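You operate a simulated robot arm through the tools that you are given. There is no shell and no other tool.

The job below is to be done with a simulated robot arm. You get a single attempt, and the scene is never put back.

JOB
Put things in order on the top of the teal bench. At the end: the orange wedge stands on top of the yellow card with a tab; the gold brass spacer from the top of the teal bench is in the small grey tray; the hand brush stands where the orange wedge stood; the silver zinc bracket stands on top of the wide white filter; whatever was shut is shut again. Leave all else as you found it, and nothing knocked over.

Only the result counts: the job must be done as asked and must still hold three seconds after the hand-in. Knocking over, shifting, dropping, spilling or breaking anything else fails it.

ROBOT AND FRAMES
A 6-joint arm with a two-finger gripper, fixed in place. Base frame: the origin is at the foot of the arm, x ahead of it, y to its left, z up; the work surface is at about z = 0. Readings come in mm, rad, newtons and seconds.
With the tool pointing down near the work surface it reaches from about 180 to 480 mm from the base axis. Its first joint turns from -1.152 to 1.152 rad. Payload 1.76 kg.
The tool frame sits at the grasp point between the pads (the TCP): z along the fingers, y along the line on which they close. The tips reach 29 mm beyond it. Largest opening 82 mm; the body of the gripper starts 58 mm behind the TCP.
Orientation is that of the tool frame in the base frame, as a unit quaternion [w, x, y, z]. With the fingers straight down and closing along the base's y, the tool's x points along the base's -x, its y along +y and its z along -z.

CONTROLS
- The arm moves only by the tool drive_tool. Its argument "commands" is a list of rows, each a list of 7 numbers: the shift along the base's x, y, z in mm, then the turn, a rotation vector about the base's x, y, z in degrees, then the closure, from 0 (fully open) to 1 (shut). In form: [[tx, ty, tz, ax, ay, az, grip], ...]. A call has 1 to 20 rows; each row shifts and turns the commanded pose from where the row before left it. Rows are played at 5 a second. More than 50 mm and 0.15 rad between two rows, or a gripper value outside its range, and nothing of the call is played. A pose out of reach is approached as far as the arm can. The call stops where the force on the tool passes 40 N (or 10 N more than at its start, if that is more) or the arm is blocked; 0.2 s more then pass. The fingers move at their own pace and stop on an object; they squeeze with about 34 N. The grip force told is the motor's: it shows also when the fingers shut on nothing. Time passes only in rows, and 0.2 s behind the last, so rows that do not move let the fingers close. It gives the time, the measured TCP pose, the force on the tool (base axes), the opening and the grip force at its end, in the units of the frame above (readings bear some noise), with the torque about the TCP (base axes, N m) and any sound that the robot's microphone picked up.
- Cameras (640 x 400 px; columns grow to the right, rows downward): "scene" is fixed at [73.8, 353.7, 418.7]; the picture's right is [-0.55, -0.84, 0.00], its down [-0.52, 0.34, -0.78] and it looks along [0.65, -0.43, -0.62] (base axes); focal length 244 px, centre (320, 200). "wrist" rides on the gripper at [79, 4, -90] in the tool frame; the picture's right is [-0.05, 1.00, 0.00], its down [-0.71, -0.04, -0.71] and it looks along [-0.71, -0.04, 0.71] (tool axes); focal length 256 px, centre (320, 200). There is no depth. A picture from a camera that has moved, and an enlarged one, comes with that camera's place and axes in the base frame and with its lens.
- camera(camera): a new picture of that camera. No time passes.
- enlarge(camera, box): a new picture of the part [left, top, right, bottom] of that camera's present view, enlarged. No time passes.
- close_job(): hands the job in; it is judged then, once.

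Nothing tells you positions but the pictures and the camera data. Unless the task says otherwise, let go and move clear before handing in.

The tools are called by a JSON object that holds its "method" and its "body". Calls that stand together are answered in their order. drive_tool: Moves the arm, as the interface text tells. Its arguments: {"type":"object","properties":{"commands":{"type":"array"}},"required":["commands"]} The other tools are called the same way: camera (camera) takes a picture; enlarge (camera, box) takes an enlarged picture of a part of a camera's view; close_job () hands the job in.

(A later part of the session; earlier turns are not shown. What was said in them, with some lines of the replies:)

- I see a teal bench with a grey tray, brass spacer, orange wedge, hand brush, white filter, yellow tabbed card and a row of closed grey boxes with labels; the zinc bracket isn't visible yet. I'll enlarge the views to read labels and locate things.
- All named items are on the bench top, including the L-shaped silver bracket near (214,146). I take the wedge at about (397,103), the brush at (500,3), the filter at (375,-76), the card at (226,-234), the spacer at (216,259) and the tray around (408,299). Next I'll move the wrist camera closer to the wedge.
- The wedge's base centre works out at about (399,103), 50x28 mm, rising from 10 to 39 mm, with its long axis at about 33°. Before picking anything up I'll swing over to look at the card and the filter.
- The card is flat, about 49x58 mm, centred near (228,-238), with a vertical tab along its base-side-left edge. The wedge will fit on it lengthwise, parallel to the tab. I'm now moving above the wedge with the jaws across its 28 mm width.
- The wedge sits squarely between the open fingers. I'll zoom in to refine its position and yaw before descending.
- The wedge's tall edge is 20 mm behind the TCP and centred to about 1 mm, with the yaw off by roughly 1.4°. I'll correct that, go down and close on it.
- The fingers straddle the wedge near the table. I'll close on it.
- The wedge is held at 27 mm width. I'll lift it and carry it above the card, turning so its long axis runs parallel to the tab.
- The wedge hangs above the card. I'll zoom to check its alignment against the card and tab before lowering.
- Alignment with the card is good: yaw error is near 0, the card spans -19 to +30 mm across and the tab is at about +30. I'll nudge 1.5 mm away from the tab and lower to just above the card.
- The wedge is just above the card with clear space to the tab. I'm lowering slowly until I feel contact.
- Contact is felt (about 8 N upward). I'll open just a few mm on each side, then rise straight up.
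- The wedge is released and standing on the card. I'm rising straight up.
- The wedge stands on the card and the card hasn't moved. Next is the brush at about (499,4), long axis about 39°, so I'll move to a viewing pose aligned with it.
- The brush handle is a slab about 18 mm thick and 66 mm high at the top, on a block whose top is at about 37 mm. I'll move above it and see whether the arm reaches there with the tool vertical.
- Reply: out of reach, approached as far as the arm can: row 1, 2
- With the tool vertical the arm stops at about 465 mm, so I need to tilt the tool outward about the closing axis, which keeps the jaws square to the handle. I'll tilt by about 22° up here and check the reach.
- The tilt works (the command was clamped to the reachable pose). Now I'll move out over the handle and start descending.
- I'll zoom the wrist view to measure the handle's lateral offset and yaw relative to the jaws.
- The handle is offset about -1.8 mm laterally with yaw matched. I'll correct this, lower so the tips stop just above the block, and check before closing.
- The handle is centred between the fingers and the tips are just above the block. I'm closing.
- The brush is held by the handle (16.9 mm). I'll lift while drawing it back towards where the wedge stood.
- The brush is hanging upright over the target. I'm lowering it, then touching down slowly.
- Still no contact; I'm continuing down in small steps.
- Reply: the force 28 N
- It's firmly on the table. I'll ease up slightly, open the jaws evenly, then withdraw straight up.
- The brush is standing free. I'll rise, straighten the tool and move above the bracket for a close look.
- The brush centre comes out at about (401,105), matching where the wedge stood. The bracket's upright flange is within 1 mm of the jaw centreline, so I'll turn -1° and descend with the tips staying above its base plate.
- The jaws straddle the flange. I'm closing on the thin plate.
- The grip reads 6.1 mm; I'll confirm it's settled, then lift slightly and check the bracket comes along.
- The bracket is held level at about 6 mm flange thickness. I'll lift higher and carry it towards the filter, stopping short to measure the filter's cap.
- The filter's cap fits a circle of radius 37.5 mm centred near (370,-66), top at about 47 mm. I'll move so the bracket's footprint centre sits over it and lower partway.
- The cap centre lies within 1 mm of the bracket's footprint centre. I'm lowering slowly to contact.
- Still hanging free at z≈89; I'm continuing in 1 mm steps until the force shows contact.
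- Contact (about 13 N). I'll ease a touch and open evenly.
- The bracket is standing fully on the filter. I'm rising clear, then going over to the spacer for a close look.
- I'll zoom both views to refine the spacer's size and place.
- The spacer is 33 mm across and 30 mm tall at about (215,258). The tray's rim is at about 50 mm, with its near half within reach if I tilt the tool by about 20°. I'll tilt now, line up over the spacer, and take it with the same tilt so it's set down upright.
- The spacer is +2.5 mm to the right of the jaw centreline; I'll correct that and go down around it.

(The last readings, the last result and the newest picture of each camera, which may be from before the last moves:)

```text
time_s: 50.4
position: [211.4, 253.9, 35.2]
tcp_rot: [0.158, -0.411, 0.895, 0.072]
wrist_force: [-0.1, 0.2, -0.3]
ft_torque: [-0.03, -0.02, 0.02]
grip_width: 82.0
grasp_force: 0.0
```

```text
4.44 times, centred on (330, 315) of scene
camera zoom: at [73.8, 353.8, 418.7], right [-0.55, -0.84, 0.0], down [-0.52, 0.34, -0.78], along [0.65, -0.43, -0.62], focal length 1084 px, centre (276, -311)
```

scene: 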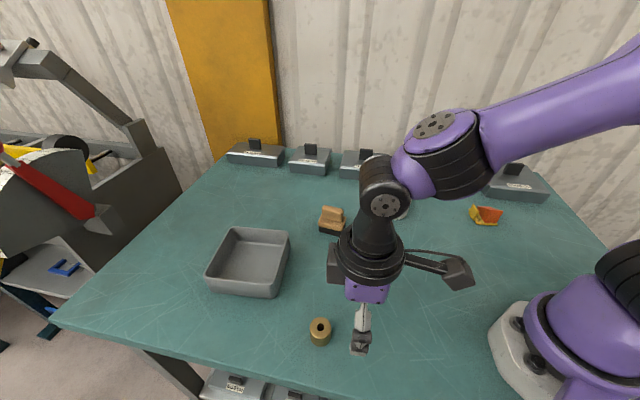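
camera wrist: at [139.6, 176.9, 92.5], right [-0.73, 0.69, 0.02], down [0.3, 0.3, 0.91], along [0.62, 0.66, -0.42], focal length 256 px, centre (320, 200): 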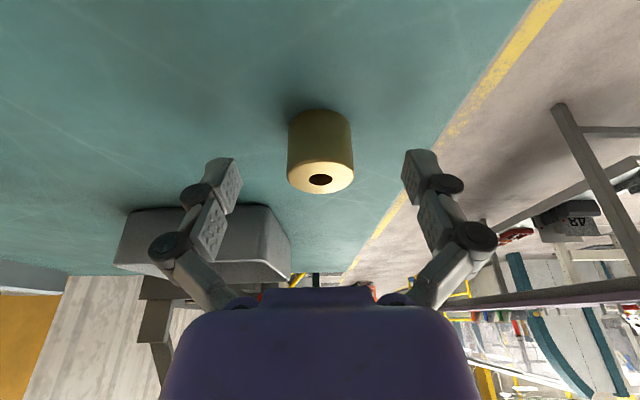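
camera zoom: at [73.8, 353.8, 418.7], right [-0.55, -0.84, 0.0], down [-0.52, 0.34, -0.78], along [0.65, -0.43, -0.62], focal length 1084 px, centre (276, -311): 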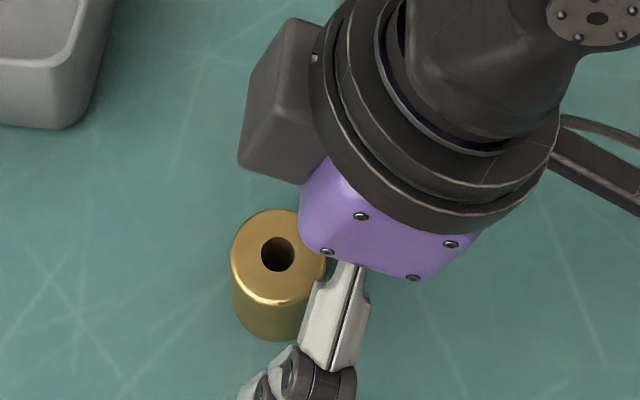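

The spacer is centred between the jaws. I'm closing.

{"method": "drive_tool", "body": {"commands": [[0, 0, 0, 0, 0, 0, 0.35], [0, 0, 0, 0, 0, 0, 0.52], [0, 0, 0, 0, 0, 0, 0.7], [0, 0, 0, 0, 0, 0, 0.75], [0, 0, 0, 0, 0, 0, 0.75]]}}

{"method": "camera", "body": {"camera": "wrist"}}

```text
time_s: 51.6
position: [213.0, 253.3, 36.7]
tcp_rot: [0.158, -0.411, 0.895, 0.073]
wrist_force: [-1.3, -0.8, 4.8]
ft_torque: [-0.03, 0.06, -0.02]
grip_width: 32.7
grasp_force: 34.2
```

```text
taken
camera wrist: at [139.7, 177.0, 92.8], right [-0.73, 0.69, 0.02], down [0.3, 0.3, 0.91], along [0.62, 0.66, -0.42], focal length 256 px, centre (320, 200)
```

wrist: 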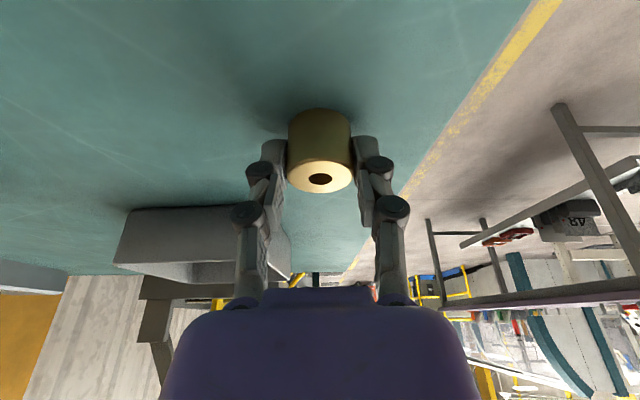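

The spacer is gripped at 32.7 mm. I'll lift well over the tray's rim height and carry it across.

{"method": "drive_tool", "body": {"commands": [[0, 0, 20, 0, 0, 0, 0.75], [0, 0, 30, 0, 0, 0, 0.75], [0, 0, 25, 0, 0, 0, 0.75], [0, 0, 0, 0, 0, 0, 0.75], [43.4, 7.25, 0, 0, 0, 0, 0.75], [43.4, 7.25, 0, 0, 0, 0, 0.75], [43.4, 7.25, 0, 0, 0, 0, 0.75], [43.3, 7.25, 0, 0, 0, 0, 0.75], [0, 0, 0, 0, 0, 0, 0.75], [0, 0, 0, 0, 0, 0, 0.75]]}}

{"method": "camera", "body": {"camera": "wrist"}}

{"method": "camera", "body": {"camera": "scene"}}

{"method": "enlarge", "body": {"camera": "scene", "box": [190, 180, 310, 310]}}

```text
time_s: 53.8
position: [385.2, 281.5, 110.2]
tcp_rot: [0.157, -0.411, 0.895, 0.073]
wrist_force: [-0.2, 0.0, -0.9]
ft_torque: [-0.02, -0.01, 0.03]
grip_width: 32.9
grasp_force: 33.9
```

```text
taken
camera wrist: at [312.7, 203.6, 168.0], right [-0.73, 0.69, 0.02], down [0.3, 0.3, 0.91], along [0.62, 0.66, -0.42], focal length 256 px, centre (320, 200)
```

wrist: 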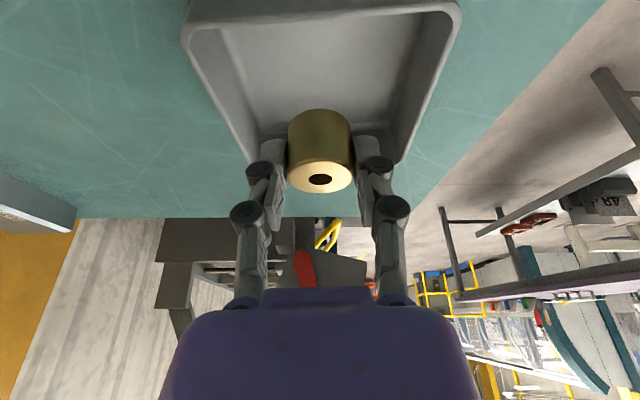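

```text
taken
```

scene: 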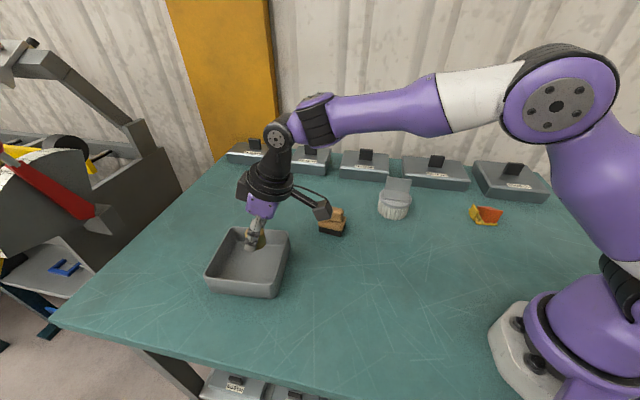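

```text
3.08 times, centred on (250, 245) of scene
camera zoom: at [73.9, 353.7, 418.7], right [-0.55, -0.84, 0.0], down [-0.52, 0.34, -0.78], along [0.65, -0.43, -0.62], focal length 750 px, centre (535, 62)
```

zoom: 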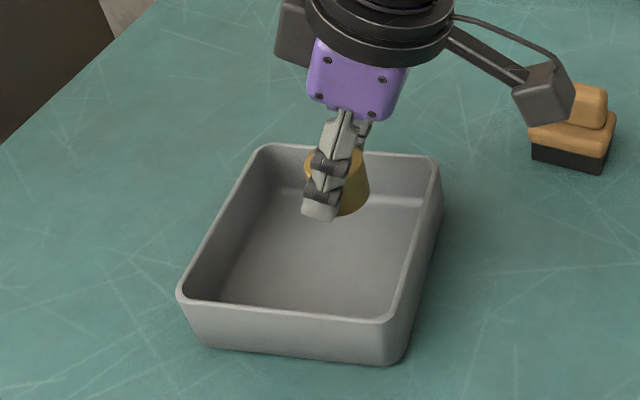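

The spacer is over the inside of the tray, about 48 mm in from the near rim and laterally centred. I'm lowering it between the walls.

{"method": "drive_tool", "body": {"commands": [[0, 0, -20, 0, 0, 0, 0.75], [0, 0, -20, 0, 0, 0, 0.75], [0, 0, -15, 0, 0, 0, 0.75], [0, 0, 0, 0, 0, 0, 0.75]]}}

{"method": "camera", "body": {"camera": "wrist"}}

{"method": "enlarge", "body": {"camera": "scene", "box": [190, 180, 310, 310]}}

```text
time_s: 54.8
position: [385.2, 280.8, 56.4]
tcp_rot: [0.158, -0.411, 0.895, 0.072]
wrist_force: [0.1, -0.2, -1.5]
ft_torque: [-0.03, 0.0, 0.04]
grip_width: 32.4
grasp_force: 33.8
```

```text
taken
camera wrist: at [312.0, 204.3, 113.3], right [-0.73, 0.69, 0.02], down [0.3, 0.3, 0.91], along [0.62, 0.66, -0.42], focal length 256 px, centre (320, 200)
```

wrist: 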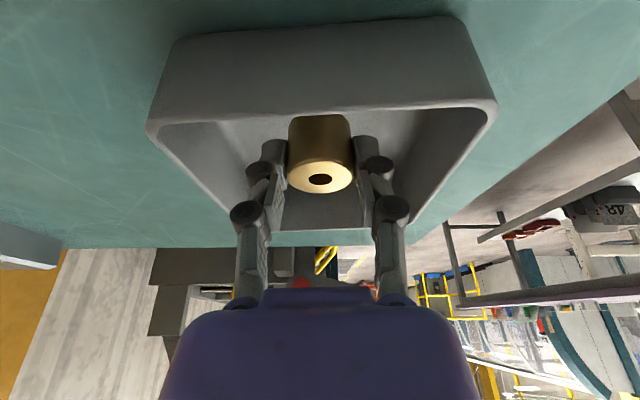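

```text
3.08 times, centred on (250, 245) of scene
camera zoom: at [73.8, 353.8, 418.7], right [-0.55, -0.84, 0.0], down [-0.52, 0.34, -0.78], along [0.65, -0.43, -0.62], focal length 750 px, centre (535, 62)
```

zoom: 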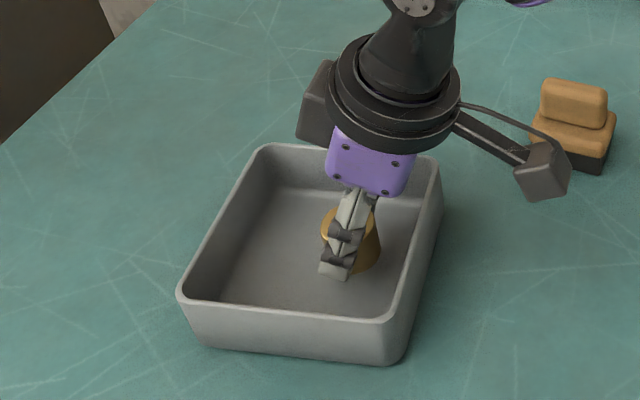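

It's inside with clearance to all walls. I'm lowering the rest and feeling for the floor.

{"method": "drive_tool", "body": {"commands": [[0, 0, -8, 0, 0, 0, 0.75], [0, 0, -4, 0, 0, 0, 0.75], [0, 0, 0, 0, 0, 0, 0.75]]}}

{"method": "drive_tool", "body": {"commands": [[0, 0, -1, 0, 0, 0, 0.75], [0, 0, 0, 0, 0, 0, 0.75]]}}

{"method": "drive_tool", "body": {"commands": [[0, 0, -1, 0, 0, 0, 0.75], [0, 0, 0, 0, 0, 0, 0.75]]}}

```text
time_s: 55.6
position: [384.4, 282.5, 44.3]
tcp_rot: [0.158, -0.411, 0.895, 0.073]
wrist_force: [-1.3, -0.2, -0.4]
ft_torque: [-0.01, -0.03, 0.04]
grip_width: 32.7
grasp_force: 34.3
```

```text
time_s: 56.2
position: [385.0, 281.9, 44.1]
tcp_rot: [0.157, -0.412, 0.895, 0.073]
wrist_force: [0.6, -0.1, -1.1]
ft_torque: [0.02, 0.0, -0.04]
grip_width: 32.9
grasp_force: 33.8
```

```text
time_s: 56.8
position: [383.6, 282.0, 41.3]
tcp_rot: [0.158, -0.411, 0.895, 0.072]
wrist_force: [-0.2, 0.0, -0.1]
ft_torque: [-0.02, -0.01, -0.02]
grip_width: 32.8
grasp_force: 34.1
```

No contact yet at z≈41; I'm continuing in small steps.

{"method": "drive_tool", "body": {"commands": [[0, 0, -1, 0, 0, 0, 0.75], [0, 0, 0, 0, 0, 0, 0.75]]}}

{"method": "drive_tool", "body": {"commands": [[0, 0, -0.8, 0, 0, 0, 0.75], [0, 0, 0, 0, 0, 0, 0.75]]}}

```text
time_s: 57.4
position: [384.5, 281.5, 40.6]
tcp_rot: [0.158, -0.412, 0.895, 0.073]
wrist_force: [0.4, -0.7, -1.7]
ft_torque: [0.01, 0.03, 0.01]
grip_width: 32.9
grasp_force: 33.9
```

```text
time_s: 58.0
position: [384.7, 281.8, 40.7]
tcp_rot: [0.158, -0.411, 0.895, 0.073]
wrist_force: [-0.3, -0.8, 5.4]
ft_torque: [-0.01, 0.02, -0.03]
grip_width: 32.9
grasp_force: 34.3
```

The floor is felt (force turned to +5 N). I'll open the jaws gently.

{"method": "drive_tool", "body": {"commands": [[0, 0, 0, 0, 0, 0, 0.57], [0, 0, 0, 0, 0, 0, 0.5], [0, 0, 0, 0, 0, 0, 0.4], [0, 0, 0, 0, 0, 0, 0.4]]}}

{"method": "camera", "body": {"camera": "wrist"}}

{"method": "enlarge", "body": {"camera": "scene", "box": [190, 180, 310, 310]}}

```text
time_s: 59.0
position: [385.3, 281.7, 39.6]
tcp_rot: [0.157, -0.412, 0.895, 0.073]
wrist_force: [0.3, -0.6, 0.8]
ft_torque: [0.01, 0.01, -0.04]
grip_width: 49.4
grasp_force: 0.1
```

```text
taken
camera wrist: at [312.1, 204.5, 97.4], right [-0.73, 0.69, 0.02], down [0.3, 0.3, 0.91], along [0.62, 0.66, -0.42], focal length 256 px, centre (320, 200)
```

wrist: 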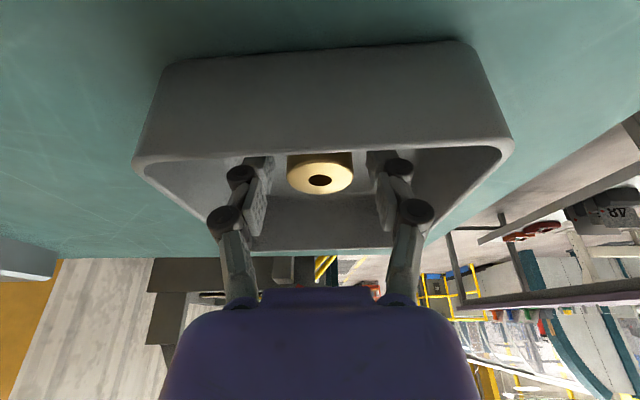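

```text
3.08 times, centred on (250, 245) of scene
camera zoom: at [73.8, 353.7, 418.7], right [-0.55, -0.84, 0.0], down [-0.52, 0.34, -0.78], along [0.65, -0.43, -0.62], focal length 750 px, centre (535, 62)
```

zoom: 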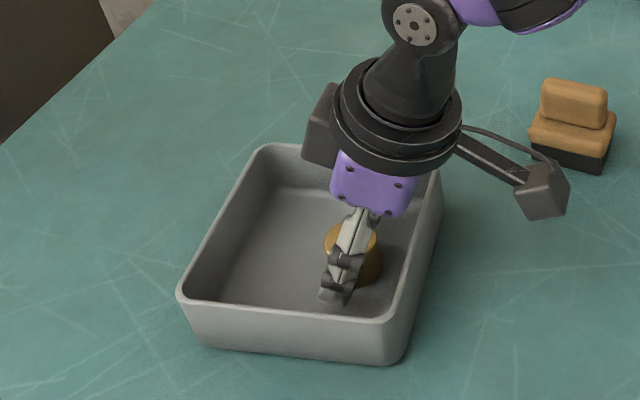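

The spacer stands free in the tray. I'm rising straight up with the jaws held at that width, then drawing back and straightening to a clear pose.

{"method": "drive_tool", "body": {"commands": [[0, 0, 15, 0, 0, 0, 0.4], [0, 0, 25, 0, 0, 0, 0.4], [0, 0, 28, 0, 0, 0, 0.4], [-15, -10, 20, 0, 0, 0, 0.4], [-25, -20, 20, 0, 0, 0, 0.2], [-25, -20, 20, -5.06, 4.34, 0, 0], [-25, -20, 10, -5.06, 4.34, 0, 0], [-10, -20, 10, -5.06, 4.34, 0, 0], [-10, -20, 0, 0, 0, 0, 0], [0, 0, 0, 0, 0, 0, 0]]}}

{"method": "camera", "body": {"camera": "scene"}}

{"method": "camera", "body": {"camera": "wrist"}}

{"method": "enlarge", "body": {"camera": "scene", "box": [190, 180, 310, 310]}}

{"method": "enlarge", "body": {"camera": "scene", "box": [350, 150, 450, 230]}}

{"method": "enlarge", "body": {"camera": "scene", "box": [440, 170, 520, 240]}}

```text
time_s: 61.2
position: [275.1, 172.0, 189.3]
tcp_rot: [0.0, -0.418, 0.908, 0.0]
wrist_force: [-0.2, -0.1, -0.5]
ft_torque: [0.02, -0.02, 0.03]
grip_width: 82.1
grasp_force: 0.1
```

```text
taken
```

scene: 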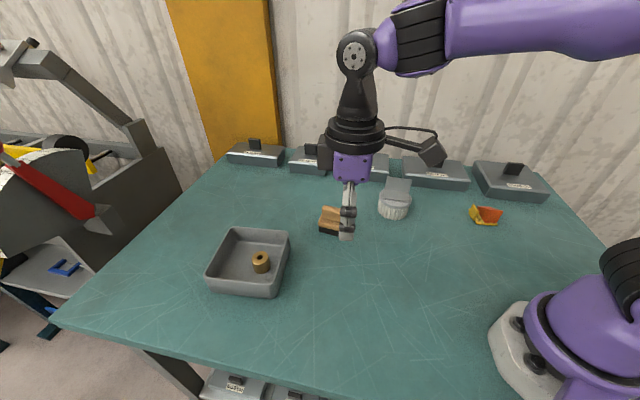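

```text
taken
camera wrist: at [219.0, 114.5, 278.4], right [-0.72, 0.69, 0.0], down [0.49, 0.51, 0.71], along [0.49, 0.51, -0.71], focal length 256 px, centre (320, 200)
```

wrist: 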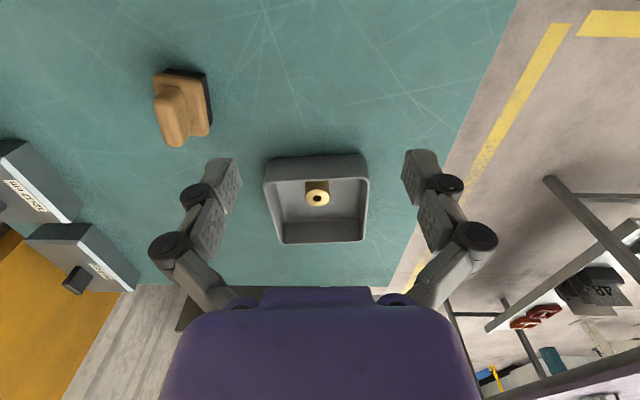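

```text
3.08 times, centred on (250, 245) of scene
camera zoom: at [73.8, 353.7, 418.7], right [-0.55, -0.84, 0.0], down [-0.52, 0.34, -0.78], along [0.65, -0.43, -0.62], focal length 750 px, centre (535, 62)
```

zoom: 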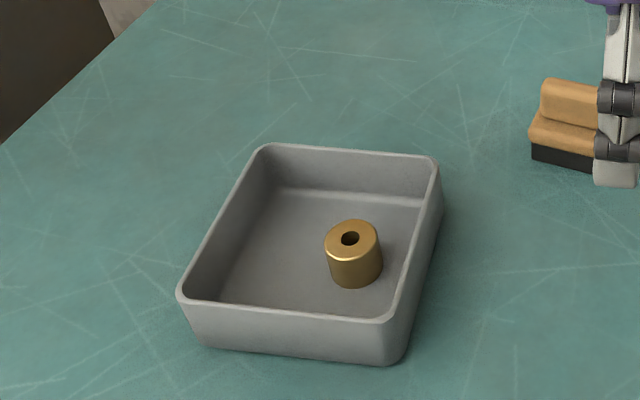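

```text
5.00 times, centred on (400, 190) of scene
camera zoom: at [73.8, 353.7, 418.7], right [-0.55, -0.84, 0.0], down [-0.52, 0.34, -0.78], along [0.65, -0.43, -0.62], focal length 1219 px, centre (-80, 250)
```

zoom: 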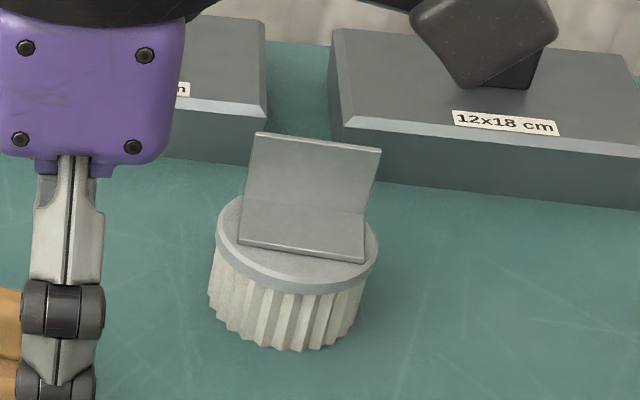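

```text
5.71 times, centred on (480, 205) of scene
camera zoom: at [73.8, 353.7, 418.7], right [-0.55, -0.84, 0.0], down [-0.52, 0.34, -0.78], along [0.65, -0.43, -0.62], focal length 1394 px, centre (-594, 171)
```

zoom: 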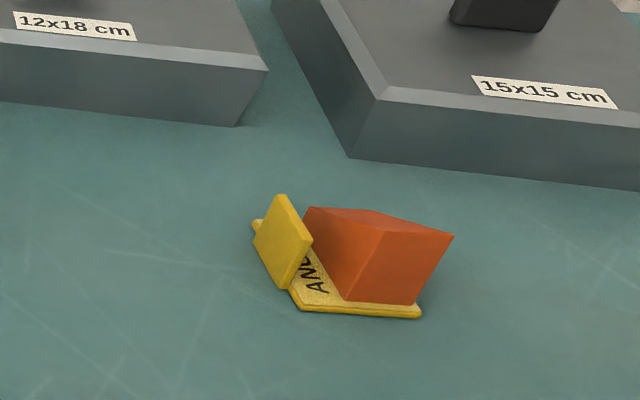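

Everything is in place: the wedge is on the card beside its tab, the brush stands where the wedge was, the bracket is on the filter, and the spacer stands in the tray. Nothing was opened and the arm is clear, so I'm handing the job in.

{"method": "close_job", "body": {}}

```text
The job is handed in.
```

The job is done and handed in, and the last pictures show everything standing as asked, with nothing knocked over.

- **Orange wedge:** it stands fully on the flat part of the yellow card, lengthwise beside the tab. The card did not move.
- **Hand brush:** it stands where the wedge was, within about 2 mm by the pictures.
- **Zinc bracket:** it stands centred on top of the white filter, with its whole base on the cap.
- **Brass spacer:** it stands upright in the grey tray.
- **Shut boxes:** I opened nothing; the bracket was out on the bench top.

The brush and the spacer were near the limit of the arm's reach. I gripped and set both down with the tool tilted about 20°. The arm was open and clear of everything at hand-in.
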